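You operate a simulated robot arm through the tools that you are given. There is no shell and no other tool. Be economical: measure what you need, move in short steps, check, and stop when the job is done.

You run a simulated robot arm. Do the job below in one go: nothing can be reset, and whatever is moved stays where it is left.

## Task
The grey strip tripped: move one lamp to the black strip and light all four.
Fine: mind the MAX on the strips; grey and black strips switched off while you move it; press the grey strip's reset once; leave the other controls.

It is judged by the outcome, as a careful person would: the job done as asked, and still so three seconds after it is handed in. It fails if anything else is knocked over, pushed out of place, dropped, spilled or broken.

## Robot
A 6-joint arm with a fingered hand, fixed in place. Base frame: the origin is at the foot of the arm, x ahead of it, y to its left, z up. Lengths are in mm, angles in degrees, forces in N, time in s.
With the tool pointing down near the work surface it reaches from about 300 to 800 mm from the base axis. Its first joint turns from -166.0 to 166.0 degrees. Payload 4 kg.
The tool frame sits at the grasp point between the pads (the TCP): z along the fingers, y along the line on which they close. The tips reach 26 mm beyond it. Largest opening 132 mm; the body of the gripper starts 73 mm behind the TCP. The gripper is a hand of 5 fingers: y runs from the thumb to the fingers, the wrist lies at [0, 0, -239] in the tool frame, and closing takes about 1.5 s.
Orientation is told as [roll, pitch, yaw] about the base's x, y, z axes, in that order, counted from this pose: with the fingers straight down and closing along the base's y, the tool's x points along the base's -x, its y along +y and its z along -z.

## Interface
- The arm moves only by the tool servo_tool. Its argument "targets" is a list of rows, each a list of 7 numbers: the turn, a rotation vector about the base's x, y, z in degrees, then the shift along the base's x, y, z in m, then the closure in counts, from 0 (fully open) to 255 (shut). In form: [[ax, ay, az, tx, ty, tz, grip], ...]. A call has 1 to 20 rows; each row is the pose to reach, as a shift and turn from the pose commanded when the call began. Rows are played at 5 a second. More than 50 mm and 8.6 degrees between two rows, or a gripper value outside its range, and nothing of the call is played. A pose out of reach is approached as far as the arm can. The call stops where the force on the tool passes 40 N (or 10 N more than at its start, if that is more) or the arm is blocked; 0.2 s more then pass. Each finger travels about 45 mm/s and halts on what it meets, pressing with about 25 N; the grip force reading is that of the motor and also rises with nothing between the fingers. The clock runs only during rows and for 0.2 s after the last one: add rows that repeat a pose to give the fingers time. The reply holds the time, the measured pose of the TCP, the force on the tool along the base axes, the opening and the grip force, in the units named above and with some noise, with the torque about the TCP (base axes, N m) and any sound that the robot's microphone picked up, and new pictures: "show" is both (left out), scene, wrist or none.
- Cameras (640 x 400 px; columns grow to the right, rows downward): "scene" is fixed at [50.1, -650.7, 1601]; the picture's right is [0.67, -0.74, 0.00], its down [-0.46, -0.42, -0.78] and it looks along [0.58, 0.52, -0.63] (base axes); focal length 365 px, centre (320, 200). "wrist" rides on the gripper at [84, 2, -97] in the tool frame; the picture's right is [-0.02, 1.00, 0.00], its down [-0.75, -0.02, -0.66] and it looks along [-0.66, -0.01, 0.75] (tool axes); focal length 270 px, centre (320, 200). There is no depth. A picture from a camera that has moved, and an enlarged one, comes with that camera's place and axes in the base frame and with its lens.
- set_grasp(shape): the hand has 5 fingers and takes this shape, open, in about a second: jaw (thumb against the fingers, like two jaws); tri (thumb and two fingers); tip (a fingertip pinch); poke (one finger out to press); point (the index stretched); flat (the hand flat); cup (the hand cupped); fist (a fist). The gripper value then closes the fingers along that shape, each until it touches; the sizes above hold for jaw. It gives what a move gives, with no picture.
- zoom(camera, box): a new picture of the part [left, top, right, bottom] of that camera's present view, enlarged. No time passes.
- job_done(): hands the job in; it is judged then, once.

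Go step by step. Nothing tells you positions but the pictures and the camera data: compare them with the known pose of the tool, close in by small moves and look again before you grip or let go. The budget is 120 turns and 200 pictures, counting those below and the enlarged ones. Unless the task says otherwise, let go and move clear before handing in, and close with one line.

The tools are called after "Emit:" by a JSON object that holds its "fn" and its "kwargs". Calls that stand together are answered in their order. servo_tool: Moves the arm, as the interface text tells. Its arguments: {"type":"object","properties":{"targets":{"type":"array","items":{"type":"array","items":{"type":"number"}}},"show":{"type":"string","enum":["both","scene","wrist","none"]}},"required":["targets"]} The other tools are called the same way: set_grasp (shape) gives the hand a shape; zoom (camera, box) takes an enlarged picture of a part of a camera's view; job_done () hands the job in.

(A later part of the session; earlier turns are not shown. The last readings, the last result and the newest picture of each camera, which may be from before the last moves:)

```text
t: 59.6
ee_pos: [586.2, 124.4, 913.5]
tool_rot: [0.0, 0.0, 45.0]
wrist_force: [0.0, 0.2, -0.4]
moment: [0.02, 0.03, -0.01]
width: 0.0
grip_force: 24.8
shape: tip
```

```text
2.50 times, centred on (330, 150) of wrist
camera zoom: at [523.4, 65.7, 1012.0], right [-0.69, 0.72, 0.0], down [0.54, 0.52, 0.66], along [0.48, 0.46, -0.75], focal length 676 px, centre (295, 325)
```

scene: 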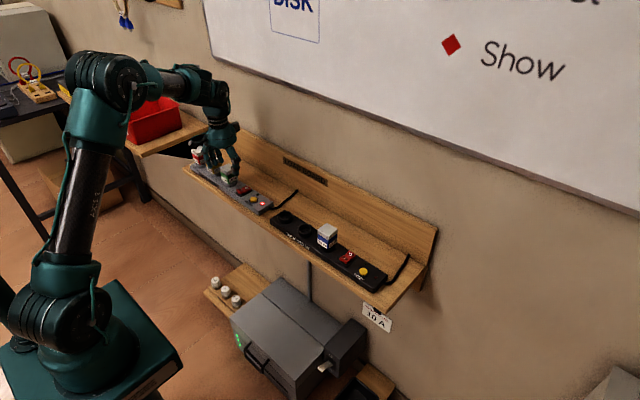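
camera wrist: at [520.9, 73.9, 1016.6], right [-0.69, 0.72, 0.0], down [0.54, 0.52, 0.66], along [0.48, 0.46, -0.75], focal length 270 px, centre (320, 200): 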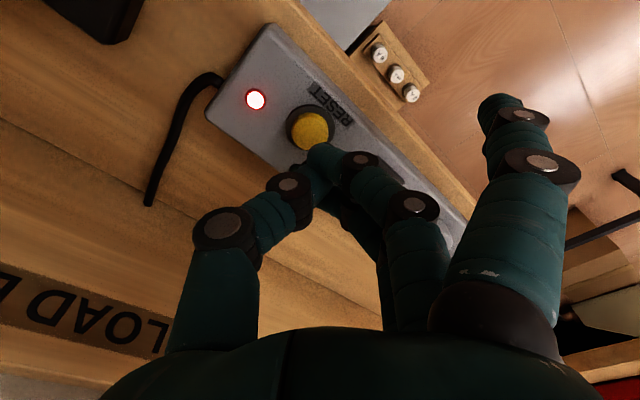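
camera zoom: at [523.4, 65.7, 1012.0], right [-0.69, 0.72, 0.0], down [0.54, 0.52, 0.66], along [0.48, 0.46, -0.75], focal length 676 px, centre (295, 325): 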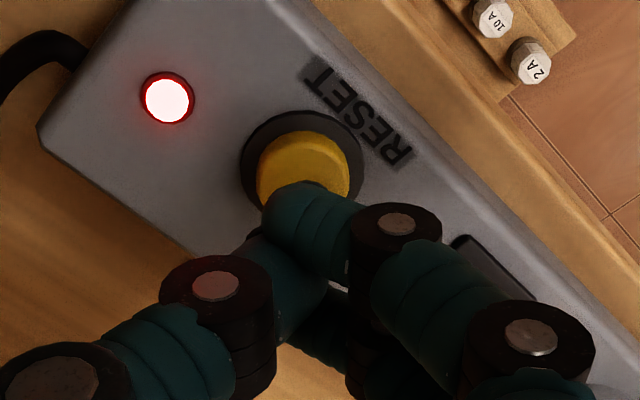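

Aligned over the button. Press once in a single stroke.

Emit:
{"fn": "servo_tool", "kwargs": {"targets": [[0, 0, 0, -0.001, 0, -0.004, 255], [0, 0, 0, -0.001, 0, -0.007, 255], [0, 0, 0, -0.001, 0, -0.009, 255], [0, 0, 0, -0.001, 0, -0.011, 255], [0, 0, 0, -0.001, 0, -0.013, 255]], "show": "none"}}

Emit:
{"fn": "zoom", "kwargs": {"camera": "scene", "box": [225, 165, 275, 215]}}

```text
t: 60.8
ee_pos: [583.2, 125.7, 901.3]
tool_rot: [0.0, -0.1, 45.1]
wrist_force: [0.3, -0.3, -0.6]
moment: [-0.01, -0.01, 0.01]
width: 0.0
grip_force: 25.4
shape: tip
```

```text
8.00 times, centred on (250, 190) of scene
camera zoom: at [50.1, -650.7, 1601.0], right [0.67, -0.74, 0.0], down [-0.46, -0.42, -0.78], along [0.58, 0.52, -0.63], focal length 2919 px, centre (880, 280)
```

zoom: 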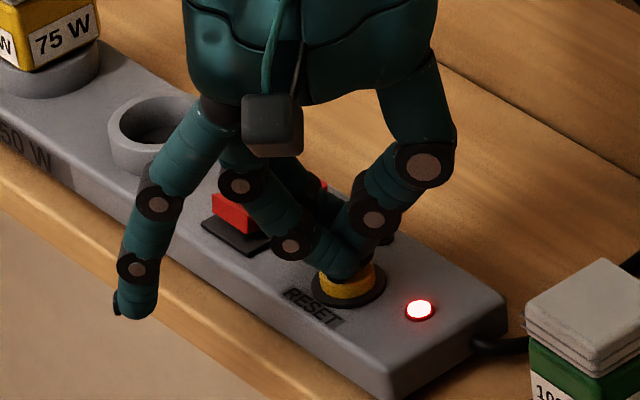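

Not touching yet; continue the stroke.

Emit:
{"fn": "servo_tool", "kwargs": {"targets": [[0, 0, 0, 0, 0, -0.002, 255], [0, 0, 0, 0, 0, -0.004, 255], [0, 0, 0, 0, 0, -0.006, 255], [0, 0, 0, 0, 0, -0.008, 255]], "show": "none"}}

Emit:
{"fn": "zoom", "kwargs": {"camera": "scene", "box": [225, 165, 275, 215]}}

```text
t: 61.8
ee_pos: [584.0, 126.0, 893.6]
tool_rot: [-0.1, -0.1, 45.0]
wrist_force: [-0.4, 0.4, 8.9]
moment: [-0.07, 0.02, -0.01]
width: 0.1
grip_force: 25.2
shape: tip
heard: click
```

```text
8.00 times, centred on (250, 190) of scene
camera zoom: at [50.1, -650.7, 1601.0], right [0.67, -0.74, 0.0], down [-0.46, -0.42, -0.78], along [0.58, 0.52, -0.63], focal length 2919 px, centre (880, 280)
```

zoom: 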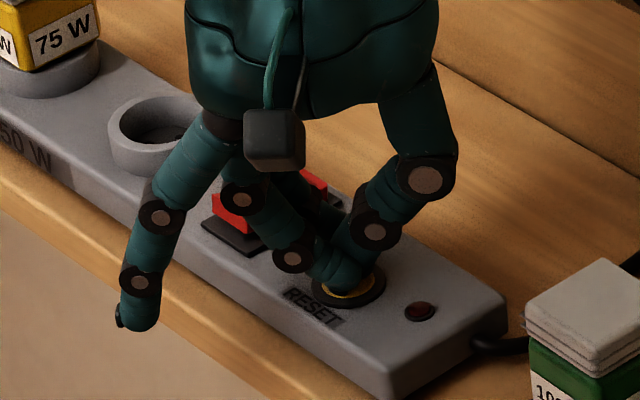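

Click heard and the red trip lamp went out. Retract straight up, rotate back to yaw ~89° and move over the grey I end.

Emit:
{"fn": "servo_tool", "kwargs": {"targets": [[0, 0, 0, 0, 0, 0.01, 255], [0, 0, 0, 0, 0, 0.04, 255], [0, 0, 0, 0, 0, 0.07, 255], [0, 0, 8, 0, 0.01, 0.07, 255], [0, 0, 16, 0, 0.02, 0.07, 255], [0, 0, 24, 0, 0.03, 0.07, 255], [0, 0, 32, -0.005, 0.04, 0.07, 255], [0, 0, 40, -0.015, 0.05, 0.07, 255], [0, 0, 44.2, -0.023, 0.059, 0.07, 255], [0, 0, 44.2, -0.023, 0.059, 0.05, 255], [0, 0, 44.2, -0.023, 0.059, 0.03, 255], [0, 0, 44.2, -0.023, 0.059, 0.03, 255]], "show": "wrist"}}

Emit:
{"fn": "zoom", "kwargs": {"camera": "scene", "box": [215, 155, 275, 215]}}

Emit:
{"fn": "zoom", "kwargs": {"camera": "wrist", "box": [220, 70, 440, 230]}}

```text
t: 64.4
ee_pos: [560.1, 184.5, 921.9]
tool_rot: [0.0, -0.1, 89.3]
wrist_force: [0.0, -0.4, 0.3]
moment: [0.01, -0.04, 0.01]
width: 0.1
grip_force: 25.4
shape: tip
camera wrist: at [556.3, 99.6, 1019.6], right [-1.0, 0.03, 0.0], down [0.03, 0.75, 0.66], along [0.02, 0.66, -0.75], focal length 270 px, centre (320, 200)
```

wrist: 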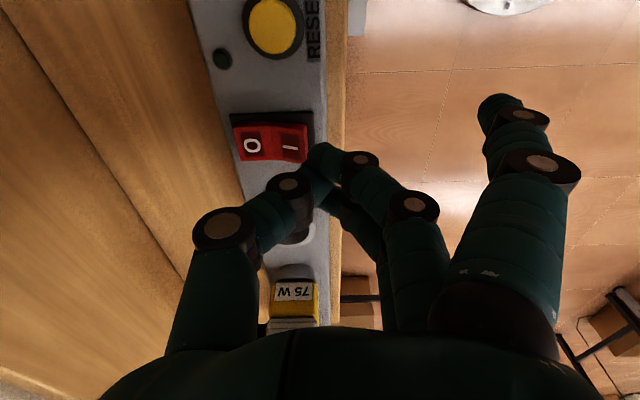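

```text
6.67 times, centred on (245, 185) of scene
camera zoom: at [50.1, -650.7, 1601.0], right [0.67, -0.74, 0.0], down [-0.46, -0.42, -0.78], along [0.58, 0.52, -0.63], focal length 2432 px, centre (820, 300)
```

zoom: 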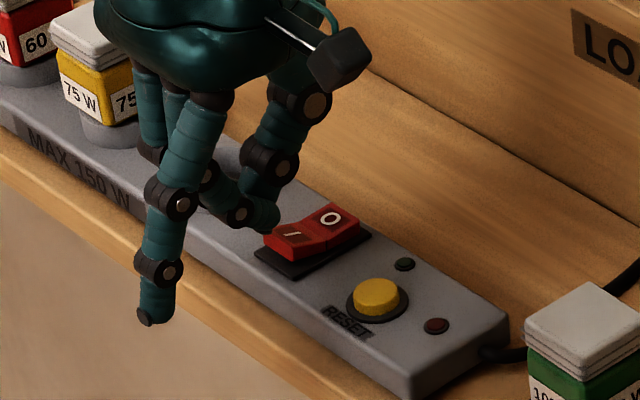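

```text
2.50 times, centred on (330, 150) of wrist
camera zoom: at [556.3, 99.6, 1019.6], right [-1.0, 0.03, 0.0], down [0.03, 0.75, 0.66], along [0.02, 0.66, -0.75], focal length 676 px, centre (295, 325)
```

zoom: 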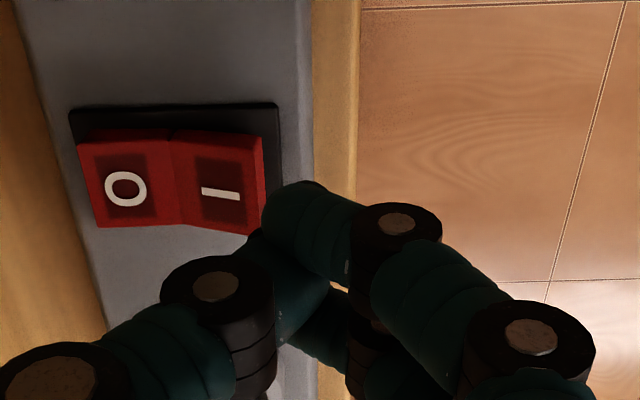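

The tip is ~9 mm too far out (−x) of the I end. Shift and press.

Emit:
{"fn": "servo_tool", "kwargs": {"targets": [[0, 0, 0, 0.008, 0, 0, 255], [0, 0, 0, 0.008, 0, -0.008, 255], [0, 0, 0, 0.008, 0, -0.012, 255], [0, 0, 0, 0.008, 0, -0.015, 255], [0, 0, 0, 0.008, 0, -0.018, 255]], "show": "none"}}

Emit:
{"fn": "zoom", "kwargs": {"camera": "scene", "box": [215, 155, 275, 215]}}

```text
t: 65.6
ee_pos: [568.3, 186.0, 905.0]
tool_rot: [0.1, -0.1, 89.2]
wrist_force: [-2.6, 1.0, 2.7]
moment: [0.01, 0.03, 0.01]
width: 0.2
grip_force: 24.9
shape: tip
```

```text
6.67 times, centred on (245, 185) of scene
camera zoom: at [50.1, -650.7, 1601.0], right [0.67, -0.74, 0.0], down [-0.46, -0.42, -0.78], along [0.58, 0.52, -0.63], focal length 2432 px, centre (820, 300)
```

zoom: 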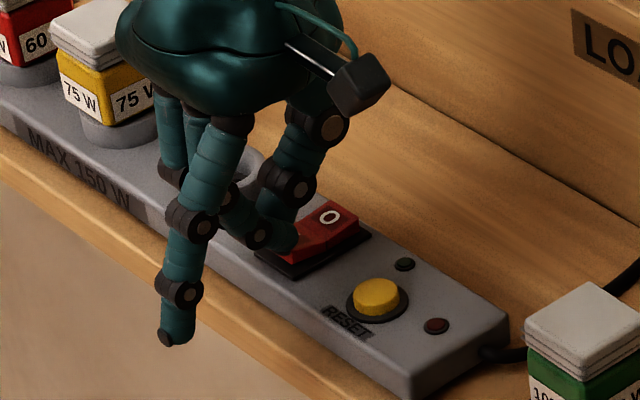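

Light contact has begun on the I end; press a few more millimetres.

Emit:
{"fn": "servo_tool", "kwargs": {"targets": [[0, 0, 0, 0, 0, -0.002, 255], [0, 0, 0, 0, 0, -0.004, 255], [0, 0, 0, 0, 0, -0.006, 255]], "show": "none"}}

Emit:
{"fn": "zoom", "kwargs": {"camera": "scene", "box": [215, 155, 275, 215]}}

```text
t: 66.4
ee_pos: [567.2, 184.4, 900.4]
tool_rot: [-0.1, -0.1, 89.1]
wrist_force: [-7.0, -1.2, 16.9]
moment: [-0.09, 0.15, -0.01]
width: 0.0
grip_force: 25.4
shape: tip
```

```text
6.67 times, centred on (245, 185) of scene
camera zoom: at [50.1, -650.7, 1601.0], right [0.67, -0.74, 0.0], down [-0.46, -0.42, -0.78], along [0.58, 0.52, -0.63], focal length 2432 px, centre (820, 300)
```

zoom: 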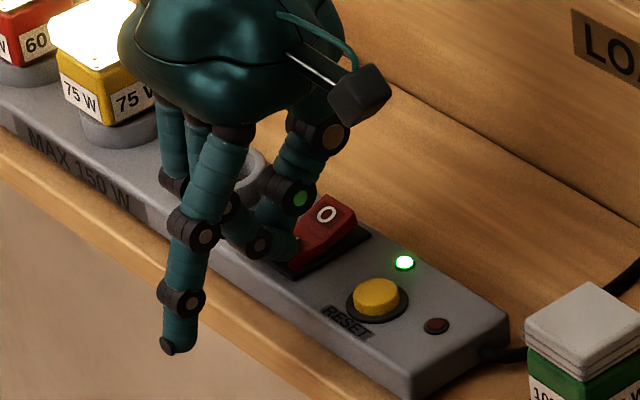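

Grey is on: green LED and the 75 W lamp lit. Retract upward and travel to above the black switch (estimated ~441 mm toward −y).

Emit:
{"fn": "servo_tool", "kwargs": {"targets": [[0, 0, 0, 0, 0, 0.01, 255], [0, 0, 0, 0, 0, 0.05, 255], [0, 0, 0, 0, 0, 0.1, 255], [0, 0, 0, 0, -0.045, 0.1, 255], [0, 0, 0, 0, -0.09, 0.1, 255], [0, 0, 0, 0, -0.135, 0.1, 255], [0, 0, 0, 0, -0.18, 0.1, 255], [0, 0, 0, 0, -0.225, 0.1, 255], [0, 0, 0, 0, -0.27, 0.1, 255], [0, 0, 0, 0, -0.315, 0.1, 255], [0, 0, 0, 0, -0.36, 0.1, 255], [0, 0, 0, 0, -0.405, 0.1, 255], [0, 0, 0, 0, -0.445, 0.1, 255], [0, 0, 0, 0, -0.445, 0.1, 255]]}}

Emit:
{"fn": "zoom", "kwargs": {"camera": "scene", "box": [180, 130, 290, 210]}}

Emit:
{"fn": "zoom", "kwargs": {"camera": "wrist", "box": [220, 40, 440, 230]}}

```text
t: 69.4
ee_pos: [622.9, -288.6, 1039.3]
tool_rot: [0.2, -0.3, 88.7]
wrist_force: [-0.5, 0.9, -0.3]
moment: [-0.02, -0.04, -0.01]
width: 0.0
grip_force: 24.9
shape: tip
out of reach, approached as far as the arm can: row 6, 7, 8, 9, 10, 11, 12, 13, 14
camera wrist: at [618.2, -373.2, 1136.1], right [-1.0, 0.04, 0.0], down [0.03, 0.75, 0.66], along [0.02, 0.66, -0.75], focal length 270 px, centre (320, 200)
```

scene: 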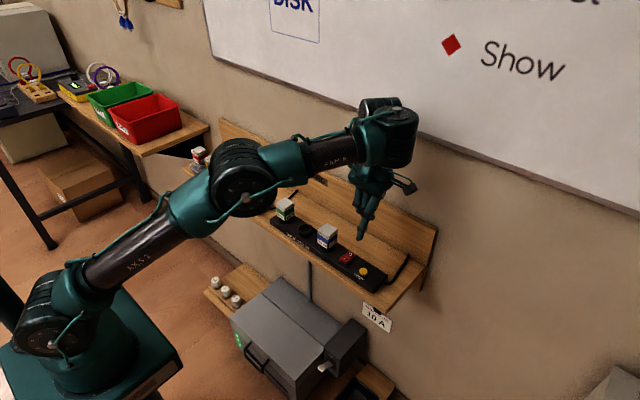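
wrist: 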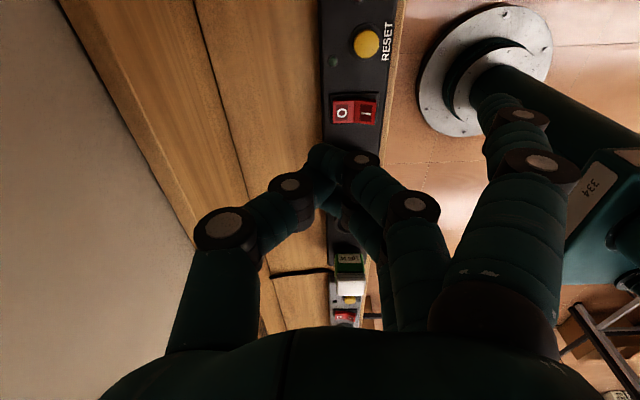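

```text
5.00 times, centred on (235, 170) of scene
camera zoom: at [50.1, -650.7, 1601.0], right [0.67, -0.74, 0.0], down [-0.46, -0.42, -0.78], along [0.58, 0.52, -0.63], focal length 1824 px, centre (745, 350)
```

zoom: 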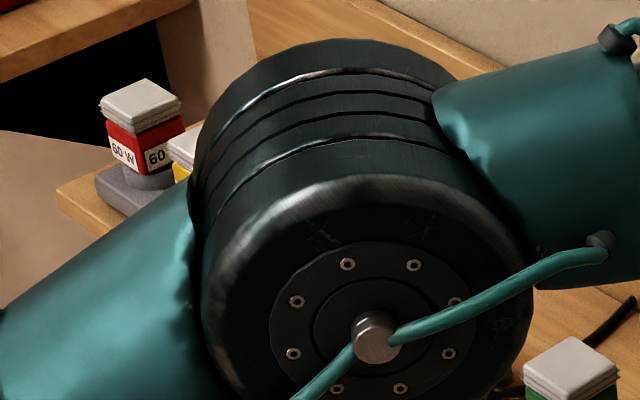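

```text
2.11 times, centred on (330, 135) of wrist
camera zoom: at [618.2, -373.2, 1136.1], right [-1.0, 0.04, 0.0], down [0.03, 0.75, 0.66], along [0.02, 0.66, -0.75], focal length 569 px, centre (299, 337)
```

zoom: 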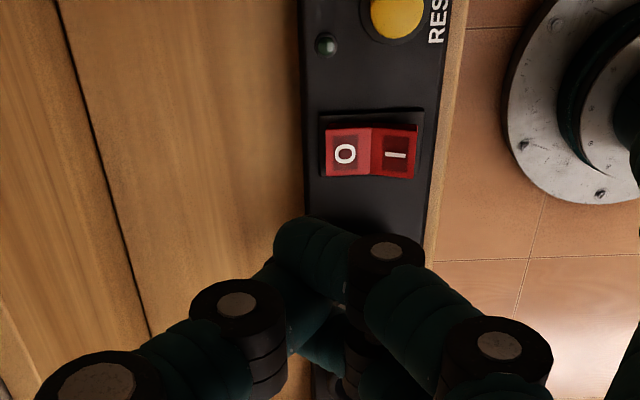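

Yaw 90° isn't reachable on this side, so I'll use about −70° here, which also keeps the fingers away from the 25 W lamp and the reset button. Rotate at height.

Emit:
{"fn": "servo_tool", "kwargs": {"targets": [[0, 0, -8, -0.01, 0.004, 0, 255], [0, 0, -16, -0.02, 0.008, 0, 255], [0, 0, -24, -0.03, 0.012, 0, 255], [0, 0, -32, -0.04, 0.016, 0, 255], [0, 0, -40, -0.04, 0.024, 0, 255], [0, 0, -48, -0.04, 0.024, 0, 255], [0, 0, -56, -0.04, 0.024, 0, 255], [0, 0, -64, -0.04, 0.024, 0, 255], [0, 0, -72, -0.04, 0.024, 0, 255], [0, 0, -80, -0.04, 0.024, 0, 255], [0, 0, -88, -0.04, 0.024, 0, 255], [0, 0, -96, -0.04, 0.024, 0, 255], [0, 0, -104, -0.04, 0.024, 0, 255], [0, 0, -112, -0.04, 0.024, 0, 255], [0, 0, -120, -0.04, 0.024, 0, 255], [0, 0, -128, -0.04, 0.024, 0, 255], [0, 0, -136, -0.04, 0.024, 0, 255], [0, 0, -144, -0.04, 0.024, 0, 255], [0, 0, -152, -0.04, 0.024, 0, 255], [0, 0, -158.7, -0.04, 0.024, 0, 255]]}}

```text
t: 73.6
ee_pos: [609.8, -276.2, 1062.0]
tool_rot: [-0.2, 0.2, -69.6]
wrist_force: [0.5, 0.1, 1.7]
moment: [0.0, 0.0, -0.02]
width: 0.0
grip_force: 25.0
shape: tip
out of reach, approached as far as the arm can: row 1, 2, 3, 4, 5, 6, 7, 8, 9, 10, 11, 12, 13, 14, 15, 16, 17, 18, 19, 20
camera wrist: at [581.3, -196.3, 1160.1], right [0.94, 0.33, 0.0], down [0.25, -0.71, 0.66], along [0.21, -0.62, -0.75], focal length 270 px, centre (320, 200)
```

scene: 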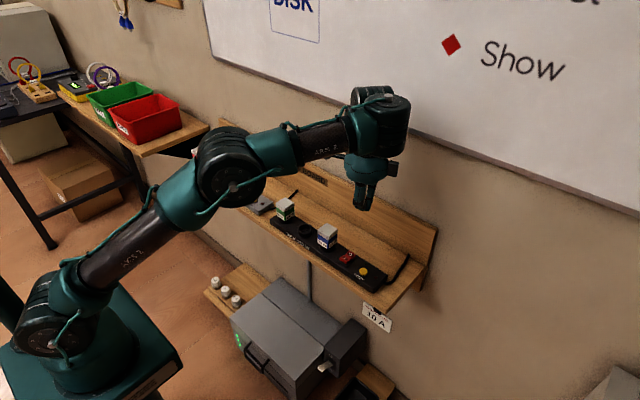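
wrist: 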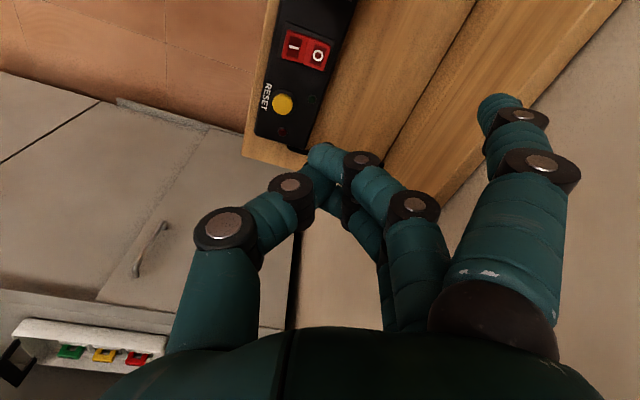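

Orientation reached. Now try moving to the target above the black I end.

Emit:
{"fn": "servo_tool", "kwargs": {"targets": [[0, 0, 0, -0.013, 0.005, -0.02, 255], [0, 0, 0, -0.026, 0.011, -0.05, 255], [0, 0, 0, -0.026, 0.011, -0.085, 255], [0, 0, 0, -0.026, 0.011, -0.11, 255], [0, 0, 0, -0.026, 0.011, -0.11, 255]]}}

Emit:
{"fn": "zoom", "kwargs": {"camera": "scene", "box": [300, 200, 400, 290]}}

```text
t: 74.8
ee_pos: [644.6, -296.4, 998.3]
tool_rot: [-0.1, 0.0, -69.6]
wrist_force: [-0.6, -0.3, 0.0]
moment: [-0.02, 0.03, -0.02]
width: 0.2
grip_force: 24.8
shape: tip
out of reach, approached as far as the arm can: row 1, 2, 3, 4, 5
camera wrist: at [616.4, -216.7, 1097.1], right [0.94, 0.33, 0.0], down [0.25, -0.71, 0.66], along [0.22, -0.62, -0.75], focal length 270 px, centre (320, 200)
```

scene: 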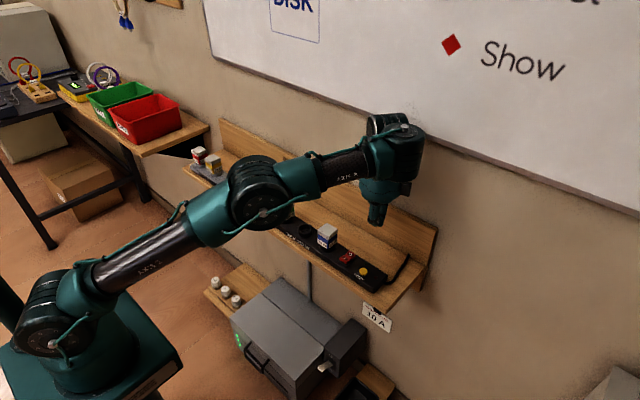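
wrist: 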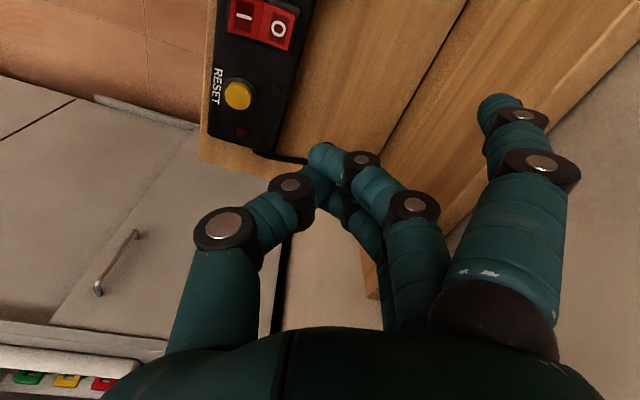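

```text
4.44 times, centred on (350, 245) of scene
camera zoom: at [50.1, -650.7, 1601.0], right [0.67, -0.74, 0.0], down [-0.46, -0.42, -0.78], along [0.58, 0.52, -0.63], focal length 1622 px, centre (187, 0)
```

zoom: 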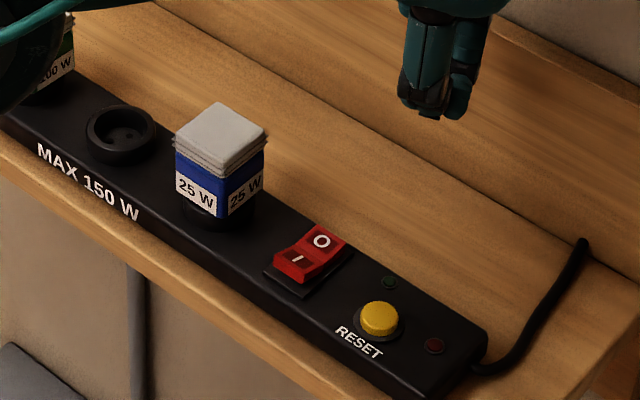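

The arm seems stuck in an awkward joint configuration. I'll go back to a comfortable pose (yaw 0, nearer centre) to unwind.

Emit:
{"fn": "servo_tool", "kwargs": {"targets": [[0, 0, 0, 0, 0, 0.05, 255], [0, 0, 8, -0.01, 0.015, 0.07, 255], [0, 0, 16, -0.02, 0.03, 0.07, 255], [0, 0, 24, -0.03, 0.05, 0.07, 255], [0, 0, 32, -0.04, 0.07, 0.07, 255], [0, 0, 40, -0.05, 0.09, 0.07, 255], [0, 0, 48, -0.06, 0.11, 0.07, 255], [0, 0, 56, -0.075, 0.13, 0.07, 255], [0, 0, 64, -0.09, 0.145, 0.07, 255], [0, 0, 69.6, -0.095, 0.145, 0.07, 255], [0, 0, 69.6, -0.095, 0.145, 0.07, 255], [0, 0, 69.6, -0.095, 0.145, 0.07, 255]], "show": "scene"}}

```text
t: 77.4
ee_pos: [598.6, -164.2, 1117.5]
tool_rot: [0.0, 0.0, 0.2]
wrist_force: [-0.4, -0.2, -0.7]
moment: [0.01, -0.06, 0.01]
width: 0.0
grip_force: 25.0
shape: tip
out of reach, approached as far as the arm can: row 5, 6, 7, 8, 9, 10, 11, 12
```

scene: 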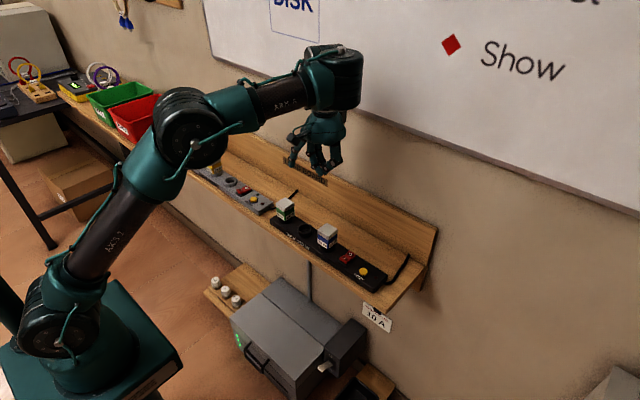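

Still constrained, as if a wrist joint sits at its limit. I'll head back toward the starting pose to unwind.

Emit:
{"fn": "servo_tool", "kwargs": {"targets": [[0, 0, 0, 0, 0.04, 0.02, 255], [0, 0, 0, 0, 0.08, 0.03, 255], [0, 0, 0, 0, 0.12, 0.03, 255], [0, 0, 0, -0.02, 0.16, 0.03, 255], [0, 0, 0, -0.04, 0.2, 0.03, 255], [0, 0, 0, -0.06, 0.24, 0.04, 255], [0, 0, 0, -0.08, 0.27, 0.06, 255], [0, 0, 0, -0.1, 0.3, 0.06, 255], [0, 0, 0, -0.11, 0.31, 0.06, 255], [0, 0, 0, -0.11, 0.31, 0.06, 255]], "show": "scene"}}

Emit:
{"fn": "zoom", "kwargs": {"camera": "scene", "box": [0, 0, 360, 225]}}

```text
t: 79.6
ee_pos: [495.2, 149.8, 1193.1]
tool_rot: [0.1, 0.0, 0.2]
wrist_force: [-0.4, 0.6, 1.4]
moment: [0.01, -0.04, 0.0]
width: 0.1
grip_force: 25.0
shape: tip
out of reach, approached as far as the arm can: row 4, 5, 6, 7, 8, 9, 10
```

scene: 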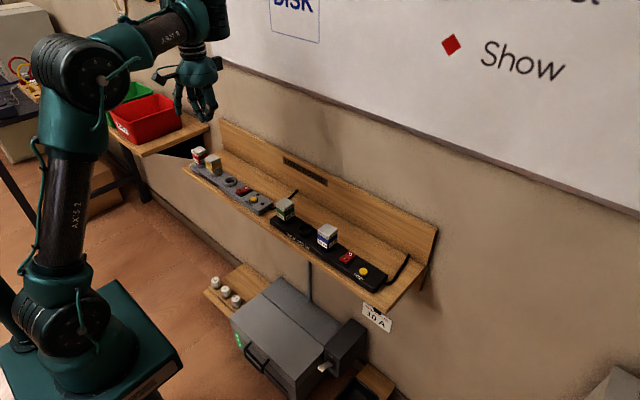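

```text
1.78 times, centred on (180, 112) of scene
camera zoom: at [50.1, -650.7, 1601.0], right [0.67, -0.74, 0.0], down [-0.46, -0.42, -0.78], along [0.58, 0.52, -0.63], focal length 649 px, centre (569, 356)
```

zoom: 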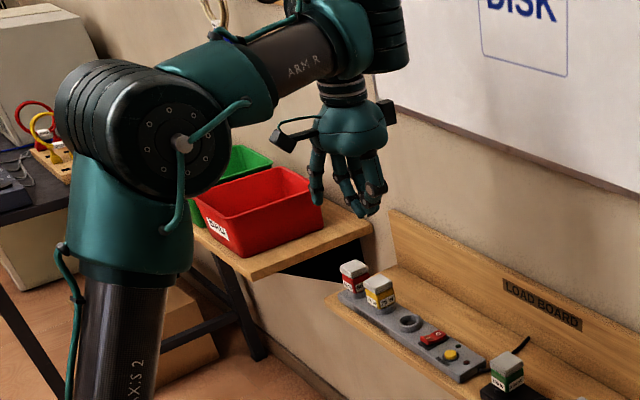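

The wrist appears to be in its flipped branch. Up here in free space I'll yaw the hand far to the negative side, which should bring it past this branch's limit and let it flip back.

Emit:
{"fn": "servo_tool", "kwargs": {"targets": [[0, 0, -8, 0, 0, 0, 255], [0, 0, -16, 0, 0, 0, 255], [0, 0, -24, 0, 0, 0, 255], [0, 0, -32, 0, 0, 0, 255], [0, 0, -40, 0, 0, 0, 255], [0, 0, -48, 0, 0, 0, 255], [0, 0, -56, 0, 0, 0, 255], [0, 0, -64, 0, 0, 0, 255], [0, 0, -72, 0, 0, 0, 255], [0, 0, -80, 0, 0, 0, 255], [0, 0, -88, 0, 0, 0, 255], [0, 0, -96, 0, 0, 0, 255], [0, 0, -104, 0, 0, 0, 255], [0, 0, -110, 0, 0, 0, 255], [0, 0, -110, 0, 0, 0, 255]], "show": "scene"}}

```text
t: 82.8
ee_pos: [493.8, 149.3, 1191.3]
tool_rot: [-0.2, -0.2, -110.0]
wrist_force: [0.2, -0.5, 0.3]
moment: [0.04, -0.06, 0.02]
width: 0.0
grip_force: 24.8
shape: tip
out of reach, approached as far as the arm can: row 1, 2, 3, 4, 5, 6, 7, 8, 9, 10, 11, 12, 13, 14, 15
```

scene: 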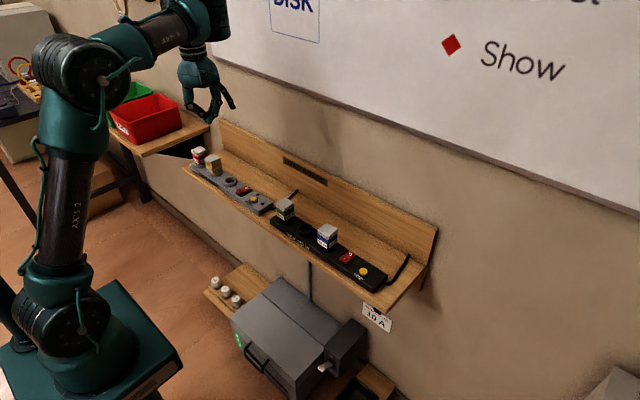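

Yaw −110° was reached without flipping. I'll continue further negative to hit this branch's limit.

Emit:
{"fn": "servo_tool", "kwargs": {"targets": [[0, 0, -8, 0, 0, 0, 255], [0, 0, -16, 0, 0, 0, 255], [0, 0, -24, 0, 0, 0, 255], [0, 0, -32, 0, 0, 0, 255], [0, 0, -40, 0, 0, 0, 255], [0, 0, -48, 0, 0, 0, 255], [0, 0, -56, 0, 0, 0, 255], [0, 0, -64, 0, 0, 0, 255], [0, 0, -72, 0, 0, 0, 255], [0, 0, -80, 0, 0, 0, 255], [0, 0, -88, 0, 0, 0, 255], [0, 0, -96, 0, 0, 0, 255], [0, 0, -104, 0, 0, 0, 255], [0, 0, -112, 0, 0, 0, 255], [0, 0, -112, 0, 0, 0, 255]], "show": "scene"}}

```text
t: 86.0
ee_pos: [486.8, 146.0, 1177.7]
tool_rot: [0.0, 0.0, 138.0]
wrist_force: [-0.3, 0.7, -0.4]
moment: [-0.01, 0.04, -0.04]
width: 0.2
grip_force: 24.8
shape: tip
out of reach, approached as far as the arm can: row 1, 2, 3, 4, 5, 6, 7, 8, 9
```

scene: 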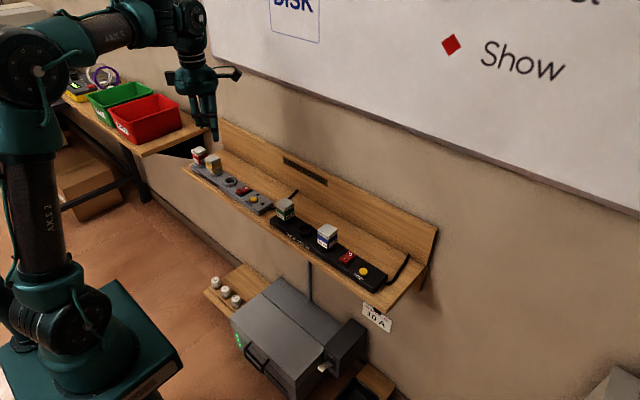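

It flipped back: the arm looks like at the start and the pose is reachable again. Now rotate +152° to yaw −70°, within this branch.

Emit:
{"fn": "servo_tool", "kwargs": {"targets": [[0, 0, 8, 0, 0, 0, 255], [0, 0, 16, 0, 0, 0, 255], [0, 0, 24, 0, 0, 0, 255], [0, 0, 32, 0, 0, 0, 255], [0, 0, 40, 0, 0, 0, 255], [0, 0, 48, 0, 0, 0, 255], [0, 0, 56, 0, 0, 0, 255], [0, 0, 64, 0, 0, 0, 255], [0, 0, 72, 0, 0, 0, 255], [0, 0, 80, 0, 0, 0, 255], [0, 0, 88, 0, 0, 0, 255], [0, 0, 96, 0, 0, 0, 255], [0, 0, 104, 0, 0, 0, 255], [0, 0, 112, 0, 0, 0, 255], [0, 0, 120, 0, 0, 0, 255], [0, 0, 128, 0, 0, 0, 255], [0, 0, 136, 0, 0, 0, 255], [0, 0, 144, 0, 0, 0, 255], [0, 0, 152, 0, 0, 0, 255]], "show": "none"}}

Emit:
{"fn": "servo_tool", "kwargs": {"targets": [[0, 0, 0, 0.01, -0.04, 0, 255], [0, 0, 0, 0.02, -0.08, 0, 255], [0, 0, 0, 0.03, -0.12, 0, 255], [0, 0, 0, 0.04, -0.16, 0, 255], [0, 0, 0, 0.05, -0.2, 0, 255], [0, 0, 0, 0.06, -0.24, -0.01, 255], [0, 0, 0, 0.07, -0.28, -0.03, 255], [0, 0, 0, 0.08, -0.32, -0.05, 255], [0, 0, 0, 0.09, -0.36, -0.08, 255], [0, 0, 0, 0.096, -0.4, -0.11, 255], [0, 0, 0, 0.096, -0.411, -0.14, 255], [0, 0, 0, 0.096, -0.411, -0.18, 255], [0, 0, 0, 0.096, -0.411, -0.218, 255], [0, 0, 0, 0.096, -0.411, -0.218, 255]]}}

Emit:
{"fn": "zoom", "kwargs": {"camera": "scene", "box": [300, 190, 400, 290]}}

```text
t: 90.0
ee_pos: [487.3, 145.1, 1179.1]
tool_rot: [0.0, -0.1, -69.8]
wrist_force: [-0.6, 0.1, -0.6]
moment: [-0.02, 0.04, 0.02]
width: 0.0
grip_force: 25.0
shape: tip
```

```text
refused: row 9 steps farther than a row can; nothing moved
```

```text
4.00 times, centred on (350, 240) of scene
camera zoom: at [50.1, -650.7, 1601.0], right [0.67, -0.74, 0.0], down [-0.46, -0.42, -0.78], along [0.58, 0.52, -0.63], focal length 1459 px, centre (200, 40)
```

zoom: 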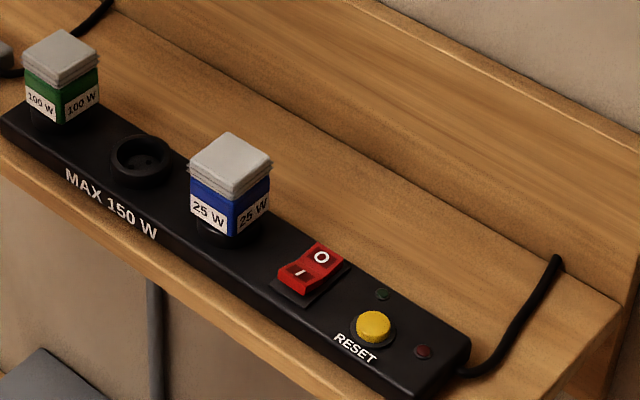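

Yaw −70° reached. Repeat the transfer with slightly smaller steps.

Emit:
{"fn": "servo_tool", "kwargs": {"targets": [[0, 0, 0, 0.01, -0.04, 0, 255], [0, 0, 0, 0.02, -0.08, 0, 255], [0, 0, 0, 0.03, -0.12, 0, 255], [0, 0, 0, 0.04, -0.16, 0, 255], [0, 0, 0, 0.05, -0.2, 0, 255], [0, 0, 0, 0.06, -0.24, -0.01, 255], [0, 0, 0, 0.07, -0.28, -0.02, 255], [0, 0, 0, 0.08, -0.32, -0.04, 255], [0, 0, 0, 0.088, -0.355, -0.065, 255], [0, 0, 0, 0.094, -0.39, -0.09, 255], [0, 0, 0, 0.096, -0.411, -0.12, 255], [0, 0, 0, 0.096, -0.411, -0.16, 255], [0, 0, 0, 0.096, -0.411, -0.2, 255], [0, 0, 0, 0.096, -0.411, -0.218, 255], [0, 0, 0, 0.096, -0.411, -0.218, 255]]}}

Emit:
{"fn": "zoom", "kwargs": {"camera": "scene", "box": [320, 215, 380, 275]}}

Emit:
{"fn": "zoom", "kwargs": {"camera": "wrist", "box": [220, 40, 440, 230]}}

```text
t: 93.2
ee_pos: [582.1, -266.9, 959.3]
tool_rot: [0.0, -0.1, -69.9]
wrist_force: [-0.3, 0.9, 0.0]
moment: [0.03, 0.01, 0.0]
width: 0.0
grip_force: 24.8
shape: tip
camera wrist: at [554.9, -186.5, 1057.7], right [0.95, 0.32, 0.0], down [0.24, -0.71, 0.66], along [0.21, -0.62, -0.75], focal length 270 px, centre (320, 200)
```

scene: 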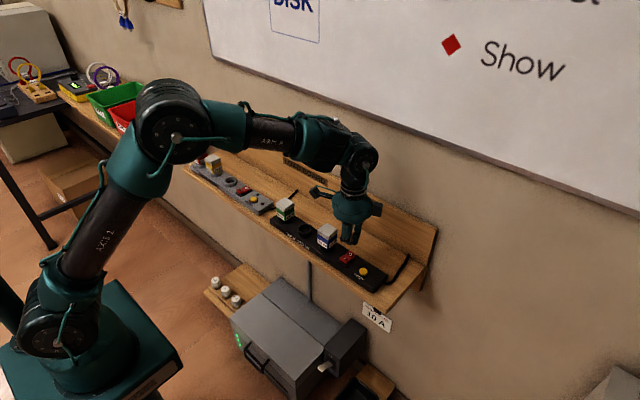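
wrist: 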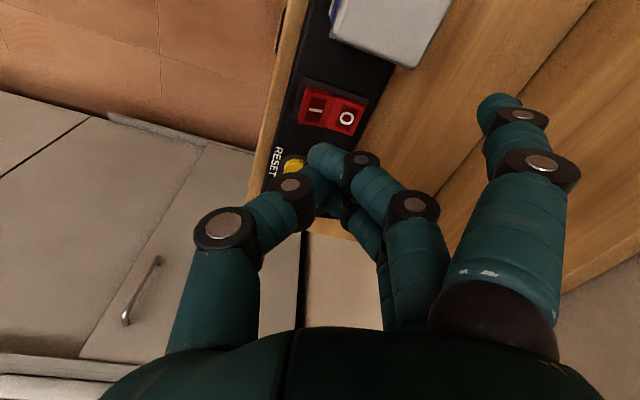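

```text
6.67 times, centred on (350, 245) of scene
camera zoom: at [50.1, -650.7, 1601.0], right [0.67, -0.74, 0.0], down [-0.46, -0.42, -0.78], along [0.58, 0.52, -0.63], focal length 2432 px, centre (120, -100)
```

zoom: 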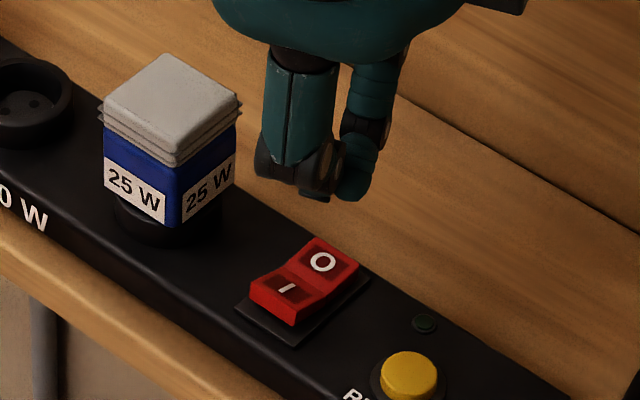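

```text
2.11 times, centred on (330, 135) of wrist
camera zoom: at [554.9, -186.5, 1057.7], right [0.95, 0.32, 0.0], down [0.24, -0.71, 0.66], along [0.21, -0.62, -0.75], focal length 569 px, centre (299, 337)
```

zoom: 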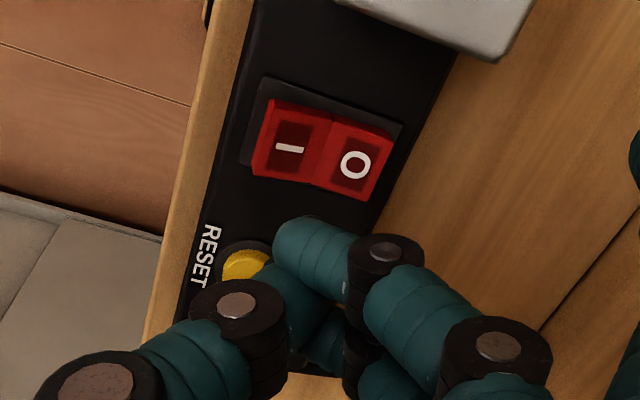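

The switch's I centre is about (577, −260) and TCP placement is close. Descend to just above and check.

Emit:
{"fn": "servo_tool", "kwargs": {"targets": [[0, 0, 0, -0.004, 0.001, -0.02, 255], [0, 0, 0, -0.004, 0.001, -0.037, 255], [0, 0, 0, -0.004, 0.001, -0.037, 255]], "show": "none"}}

Emit:
{"fn": "zoom", "kwargs": {"camera": "scene", "box": [320, 220, 380, 280]}}

Emit:
{"fn": "zoom", "kwargs": {"camera": "wrist", "box": [220, 40, 440, 230]}}

```text
t: 94.0
ee_pos: [576.9, -265.4, 922.5]
tool_rot: [0.0, -0.1, -70.0]
wrist_force: [0.1, 0.9, -0.4]
moment: [-0.03, -0.01, -0.01]
width: 0.0
grip_force: 25.2
shape: tip
```

```text
6.67 times, centred on (350, 250) of scene
camera zoom: at [50.1, -650.7, 1601.0], right [0.67, -0.74, 0.0], down [-0.46, -0.42, -0.78], along [0.58, 0.52, -0.63], focal length 2432 px, centre (120, -133)
```

zoom: 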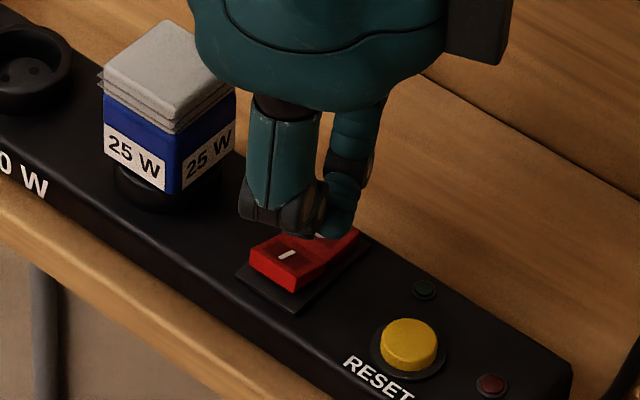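

```text
2.11 times, centred on (330, 135) of wrist
camera zoom: at [550.3, -184.6, 1020.6], right [0.95, 0.32, 0.0], down [0.24, -0.71, 0.66], along [0.21, -0.62, -0.75], focal length 569 px, centre (299, 337)
```

zoom: 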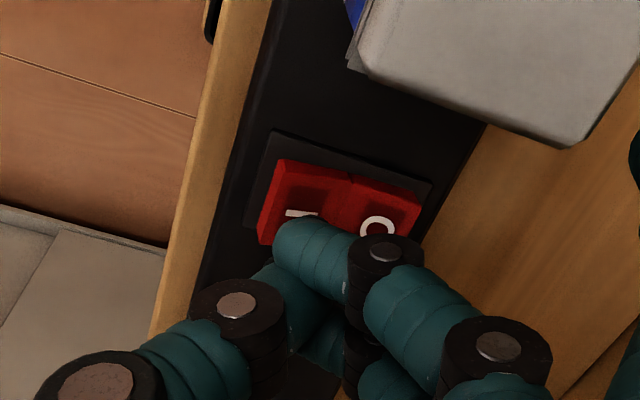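

Shift slightly outward/toward the lamp (−5, +5) as a compromise between both views, then descend gently.

Emit:
{"fn": "servo_tool", "kwargs": {"targets": [[0, 0, 0, -0.005, 0.005, 0, 255], [0, 0, 0, -0.005, 0.005, -0.007, 255], [0, 0, 0, -0.005, 0.005, -0.012, 255], [0, 0, 0, -0.005, 0.005, -0.015, 255], [0, 0, 0, -0.005, 0.005, -0.018, 255]], "show": "none"}}

Emit:
{"fn": "zoom", "kwargs": {"camera": "scene", "box": [320, 220, 380, 280]}}

Emit:
{"fn": "zoom", "kwargs": {"camera": "wrist", "box": [220, 40, 440, 230]}}

```text
t: 95.2
ee_pos: [573.8, -258.9, 904.6]
tool_rot: [0.0, -0.2, -69.9]
wrist_force: [-0.8, 1.0, -0.1]
moment: [-0.02, 0.04, 0.03]
width: 0.3
grip_force: 24.8
shape: tip
```

```text
6.67 times, centred on (350, 250) of scene
camera zoom: at [50.1, -650.7, 1601.0], right [0.67, -0.74, 0.0], down [-0.46, -0.42, -0.78], along [0.58, 0.52, -0.63], focal length 2432 px, centre (120, -133)
```

zoom: 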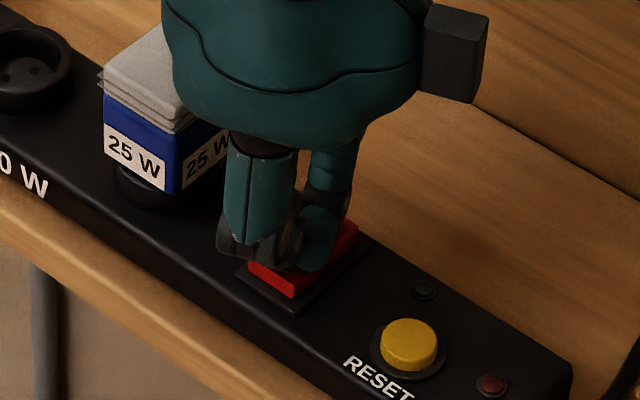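

```text
2.11 times, centred on (330, 135) of wrist
camera zoom: at [545.1, -179.1, 1002.2], right [0.95, 0.32, 0.0], down [0.24, -0.71, 0.66], along [0.21, -0.62, -0.75], focal length 569 px, centre (299, 337)
```

zoom: 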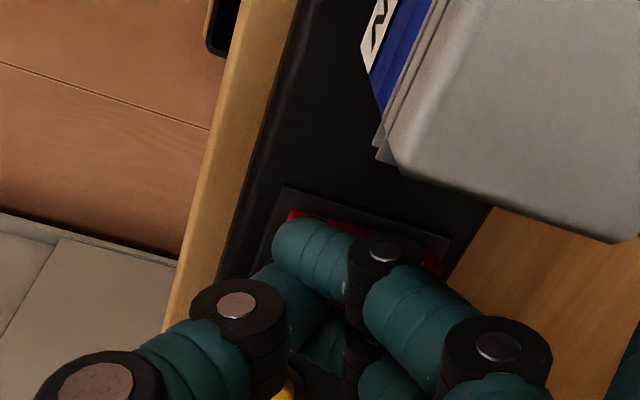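

The tip covers the I half. Continue pressing.

Emit:
{"fn": "servo_tool", "kwargs": {"targets": [[0, 0, 0, 0, 0, -0.002, 255], [0, 0, 0, 0, 0, -0.004, 255], [0, 0, 0, 0, 0, -0.006, 255]], "show": "none"}}

Emit:
{"fn": "zoom", "kwargs": {"camera": "scene", "box": [320, 220, 380, 280]}}

```text
t: 96.0
ee_pos: [573.5, -258.4, 900.2]
tool_rot: [0.1, -0.2, -69.9]
wrist_force: [-2.3, 4.0, 20.9]
moment: [0.15, 0.08, 0.01]
width: 0.1
grip_force: 25.2
shape: tip
```

```text
6.67 times, centred on (350, 250) of scene
camera zoom: at [50.1, -650.7, 1601.0], right [0.67, -0.74, 0.0], down [-0.46, -0.42, -0.78], along [0.58, 0.52, -0.63], focal length 2432 px, centre (120, -133)
```

zoom: 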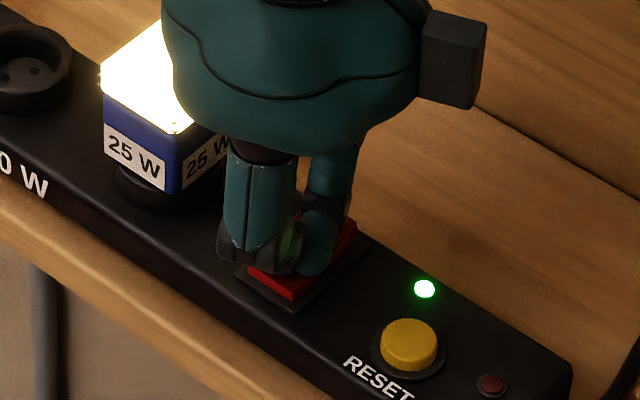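

Black is on with green LED and the 25 W lit. Retract straight up and clear, then verify all four lamps.

Emit:
{"fn": "servo_tool", "kwargs": {"targets": [[0, 0, 0, 0, 0, 0.01, 255], [0, 0, 0, 0, 0, 0.04, 255], [0, 0, 0, 0, 0, 0.08, 255], [0, 0, 0, 0, 0, 0.12, 255], [0, 0, 0, -0.03, 0, 0.16, 255], [0, 0, 0, -0.06, -0.02, 0.2, 255], [0, 0, 0, -0.09, -0.03, 0.22, 255], [0, 0, 0, -0.1, -0.03, 0.22, 255]], "show": "scene"}}

Emit:
{"fn": "zoom", "kwargs": {"camera": "scene", "box": [180, 130, 400, 290]}}

```text
refused: row 6 steps farther than a row can; nothing moved
```

```text
2.50 times, centred on (290, 210) of scene
camera zoom: at [50.1, -650.7, 1601.0], right [0.67, -0.74, 0.0], down [-0.46, -0.42, -0.78], along [0.58, 0.52, -0.63], focal length 912 px, centre (395, 175)
```

zoom: 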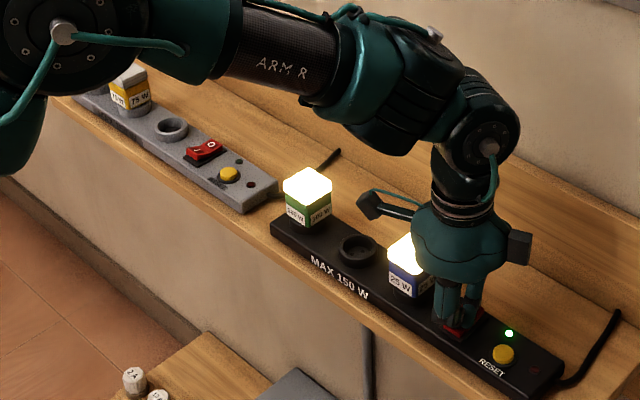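

Black's two lamps are lit, but grey appears dark again. Retract and inspect.

Emit:
{"fn": "servo_tool", "kwargs": {"targets": [[0, 0, 0, 0, 0, 0.01, 255], [0, 0, 0, 0, 0, 0.04, 255], [0, 0, 0, 0, 0, 0.08, 255], [0, 0, 0, 0, 0, 0.12, 255], [0, 0, 0, -0.02, 0, 0.16, 255], [0, 0, 0, -0.04, 0, 0.2, 255], [0, 0, 0, -0.06, 0, 0.22, 255], [0, 0, 0, -0.06, 0, 0.22, 255]], "show": "scene"}}

Emit:
{"fn": "zoom", "kwargs": {"camera": "scene", "box": [180, 130, 300, 220]}}

Emit:
{"fn": "zoom", "kwargs": {"camera": "scene", "box": [260, 180, 400, 290]}}

```text
t: 97.8
ee_pos: [513.8, -258.9, 1117.8]
tool_rot: [0.1, -0.1, -69.9]
wrist_force: [0.0, -1.4, 0.3]
moment: [0.01, 0.02, 0.0]
width: 0.0
grip_force: 25.4
shape: tip
```

scene: 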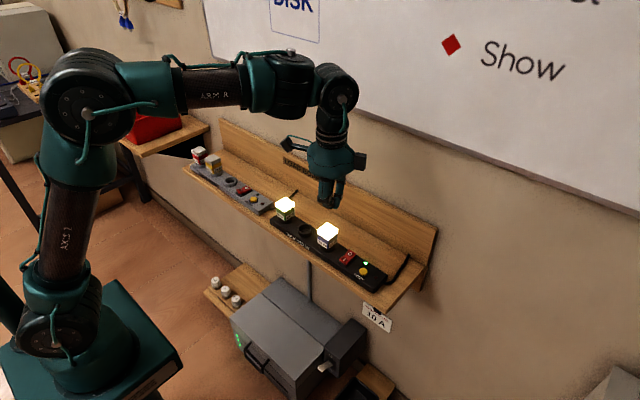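

```text
4.44 times, centred on (240, 175) of scene
camera zoom: at [50.1, -650.7, 1601.0], right [0.67, -0.74, 0.0], down [-0.46, -0.42, -0.78], along [0.58, 0.52, -0.63], focal length 1622 px, centre (676, 311)
```

zoom: 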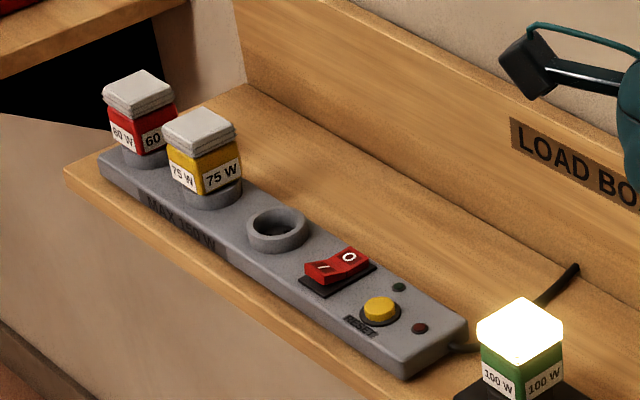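

```text
3.64 times, centred on (330, 235) of scene
camera zoom: at [50.1, -650.7, 1601.0], right [0.67, -0.74, 0.0], down [-0.46, -0.42, -0.78], along [0.58, 0.52, -0.63], focal length 1327 px, centre (284, 73)
```

zoom: 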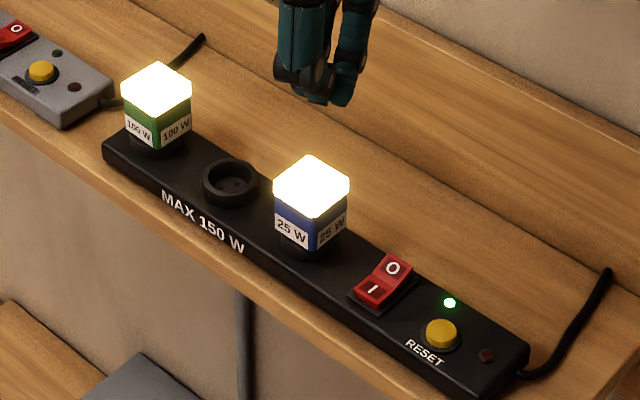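

The grey rocker sprang back to O on release — it hadn't latched. I'll repeat on grey with the same hand pose that worked on black (offset ≈ +443 mm in y), pressing more firmly.

Emit:
{"fn": "servo_tool", "kwargs": {"targets": [[0, 0, 0, 0.005, 0.04, 0, 255], [0, 0, 0, 0.01, 0.08, 0, 255], [0, 0, 0, 0.015, 0.12, 0, 255], [0, 0, 0, 0.02, 0.16, 0, 255], [0, 0, 0, 0.025, 0.2, 0, 255], [0, 0, 0, 0.03, 0.24, 0, 255], [0, 0, 0, 0.035, 0.28, 0, 255], [0, 0, 0, 0.04, 0.32, 0, 255], [0, 0, 0, 0.045, 0.36, -0.01, 255], [0, 0, 0, 0.05, 0.4, -0.02, 255], [0, 0, 0, 0.055, 0.435, -0.04, 255], [0, 0, 0, 0.061, 0.443, -0.08, 255], [0, 0, 0, 0.061, 0.443, -0.12, 255], [0, 0, 0, 0.061, 0.443, -0.16, 255], [0, 0, 0, 0.061, 0.443, -0.195, 255], [0, 0, 0, 0.061, 0.443, -0.195, 255]], "show": "wrist"}}

Emit:
{"fn": "zoom", "kwargs": {"camera": "scene", "box": [215, 155, 275, 215]}}

Emit:
{"fn": "zoom", "kwargs": {"camera": "wrist", "box": [220, 40, 440, 230]}}

```text
t: 101.2
ee_pos: [574.9, 185.1, 922.4]
tool_rot: [0.0, -0.1, -70.0]
wrist_force: [-0.4, -0.7, 0.9]
moment: [0.01, -0.03, -0.02]
width: 0.0
grip_force: 25.0
shape: tip
camera wrist: at [546.5, 265.7, 1021.2], right [0.95, 0.32, 0.0], down [0.24, -0.71, 0.66], along [0.21, -0.62, -0.75], focal length 270 px, centre (320, 200)
```

wrist: 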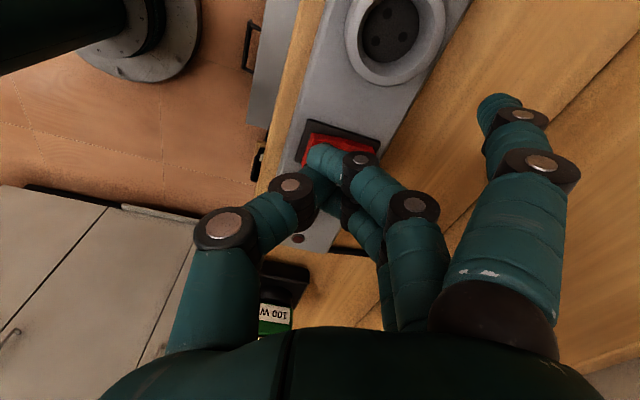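

```text
6.67 times, centred on (245, 185) of scene
camera zoom: at [50.1, -650.7, 1601.0], right [0.67, -0.74, 0.0], down [-0.46, -0.42, -0.78], along [0.58, 0.52, -0.63], focal length 2432 px, centre (820, 300)
```

zoom: 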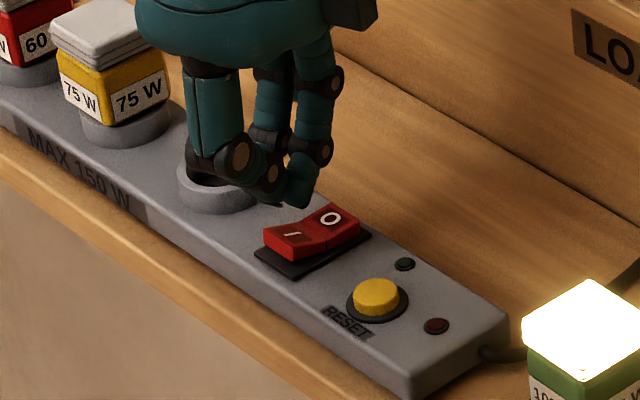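

```text
2.11 times, centred on (330, 135) of wrist
camera zoom: at [546.5, 265.7, 1021.2], right [0.95, 0.32, 0.0], down [0.24, -0.71, 0.66], along [0.21, -0.62, -0.75], focal length 569 px, centre (299, 337)
```

zoom: 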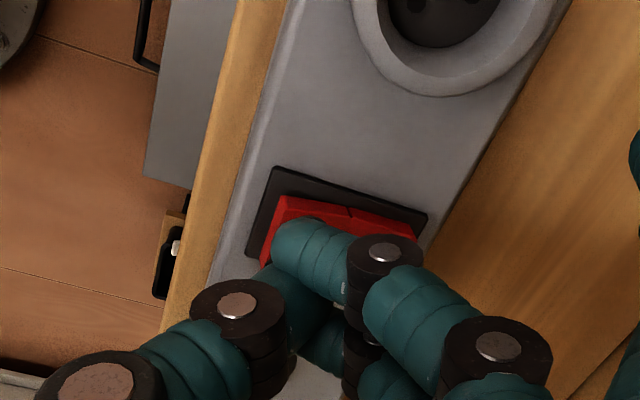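

Tip is well over the grey I end. Press firmly.

Emit:
{"fn": "servo_tool", "kwargs": {"targets": [[0, 0, 0, -0.001, 0, -0.008, 255], [0, 0, 0, -0.001, 0, -0.014, 255], [0, 0, 0, -0.001, 0, -0.018, 255], [0, 0, 0, -0.001, 0, -0.02, 255], [0, 0, 0, -0.001, 0, -0.022, 255], [0, 0, 0, -0.001, 0, -0.024, 255]], "show": "none"}}

Emit:
{"fn": "zoom", "kwargs": {"camera": "scene", "box": [190, 140, 275, 215]}}

```text
t: 102.6
ee_pos: [575.1, 184.8, 900.6]
tool_rot: [0.1, -0.1, -70.0]
wrist_force: [1.0, -1.2, 6.2]
moment: [0.03, 0.02, 0.01]
width: 0.1
grip_force: 24.4
shape: tip
```

```text
5.33 times, centred on (232, 178) of scene
camera zoom: at [50.1, -650.7, 1601.0], right [0.67, -0.74, 0.0], down [-0.46, -0.42, -0.78], along [0.58, 0.52, -0.63], focal length 1946 px, centre (787, 320)
```

zoom: 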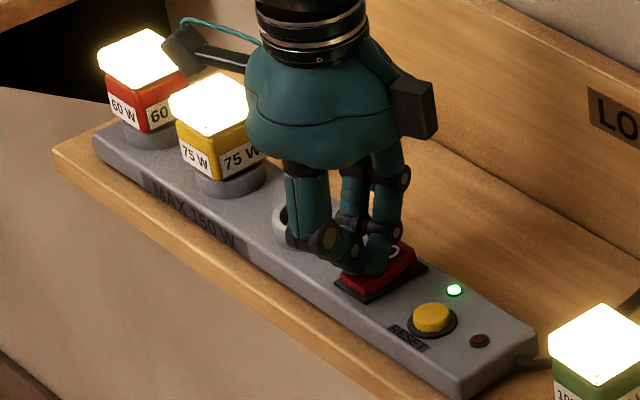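

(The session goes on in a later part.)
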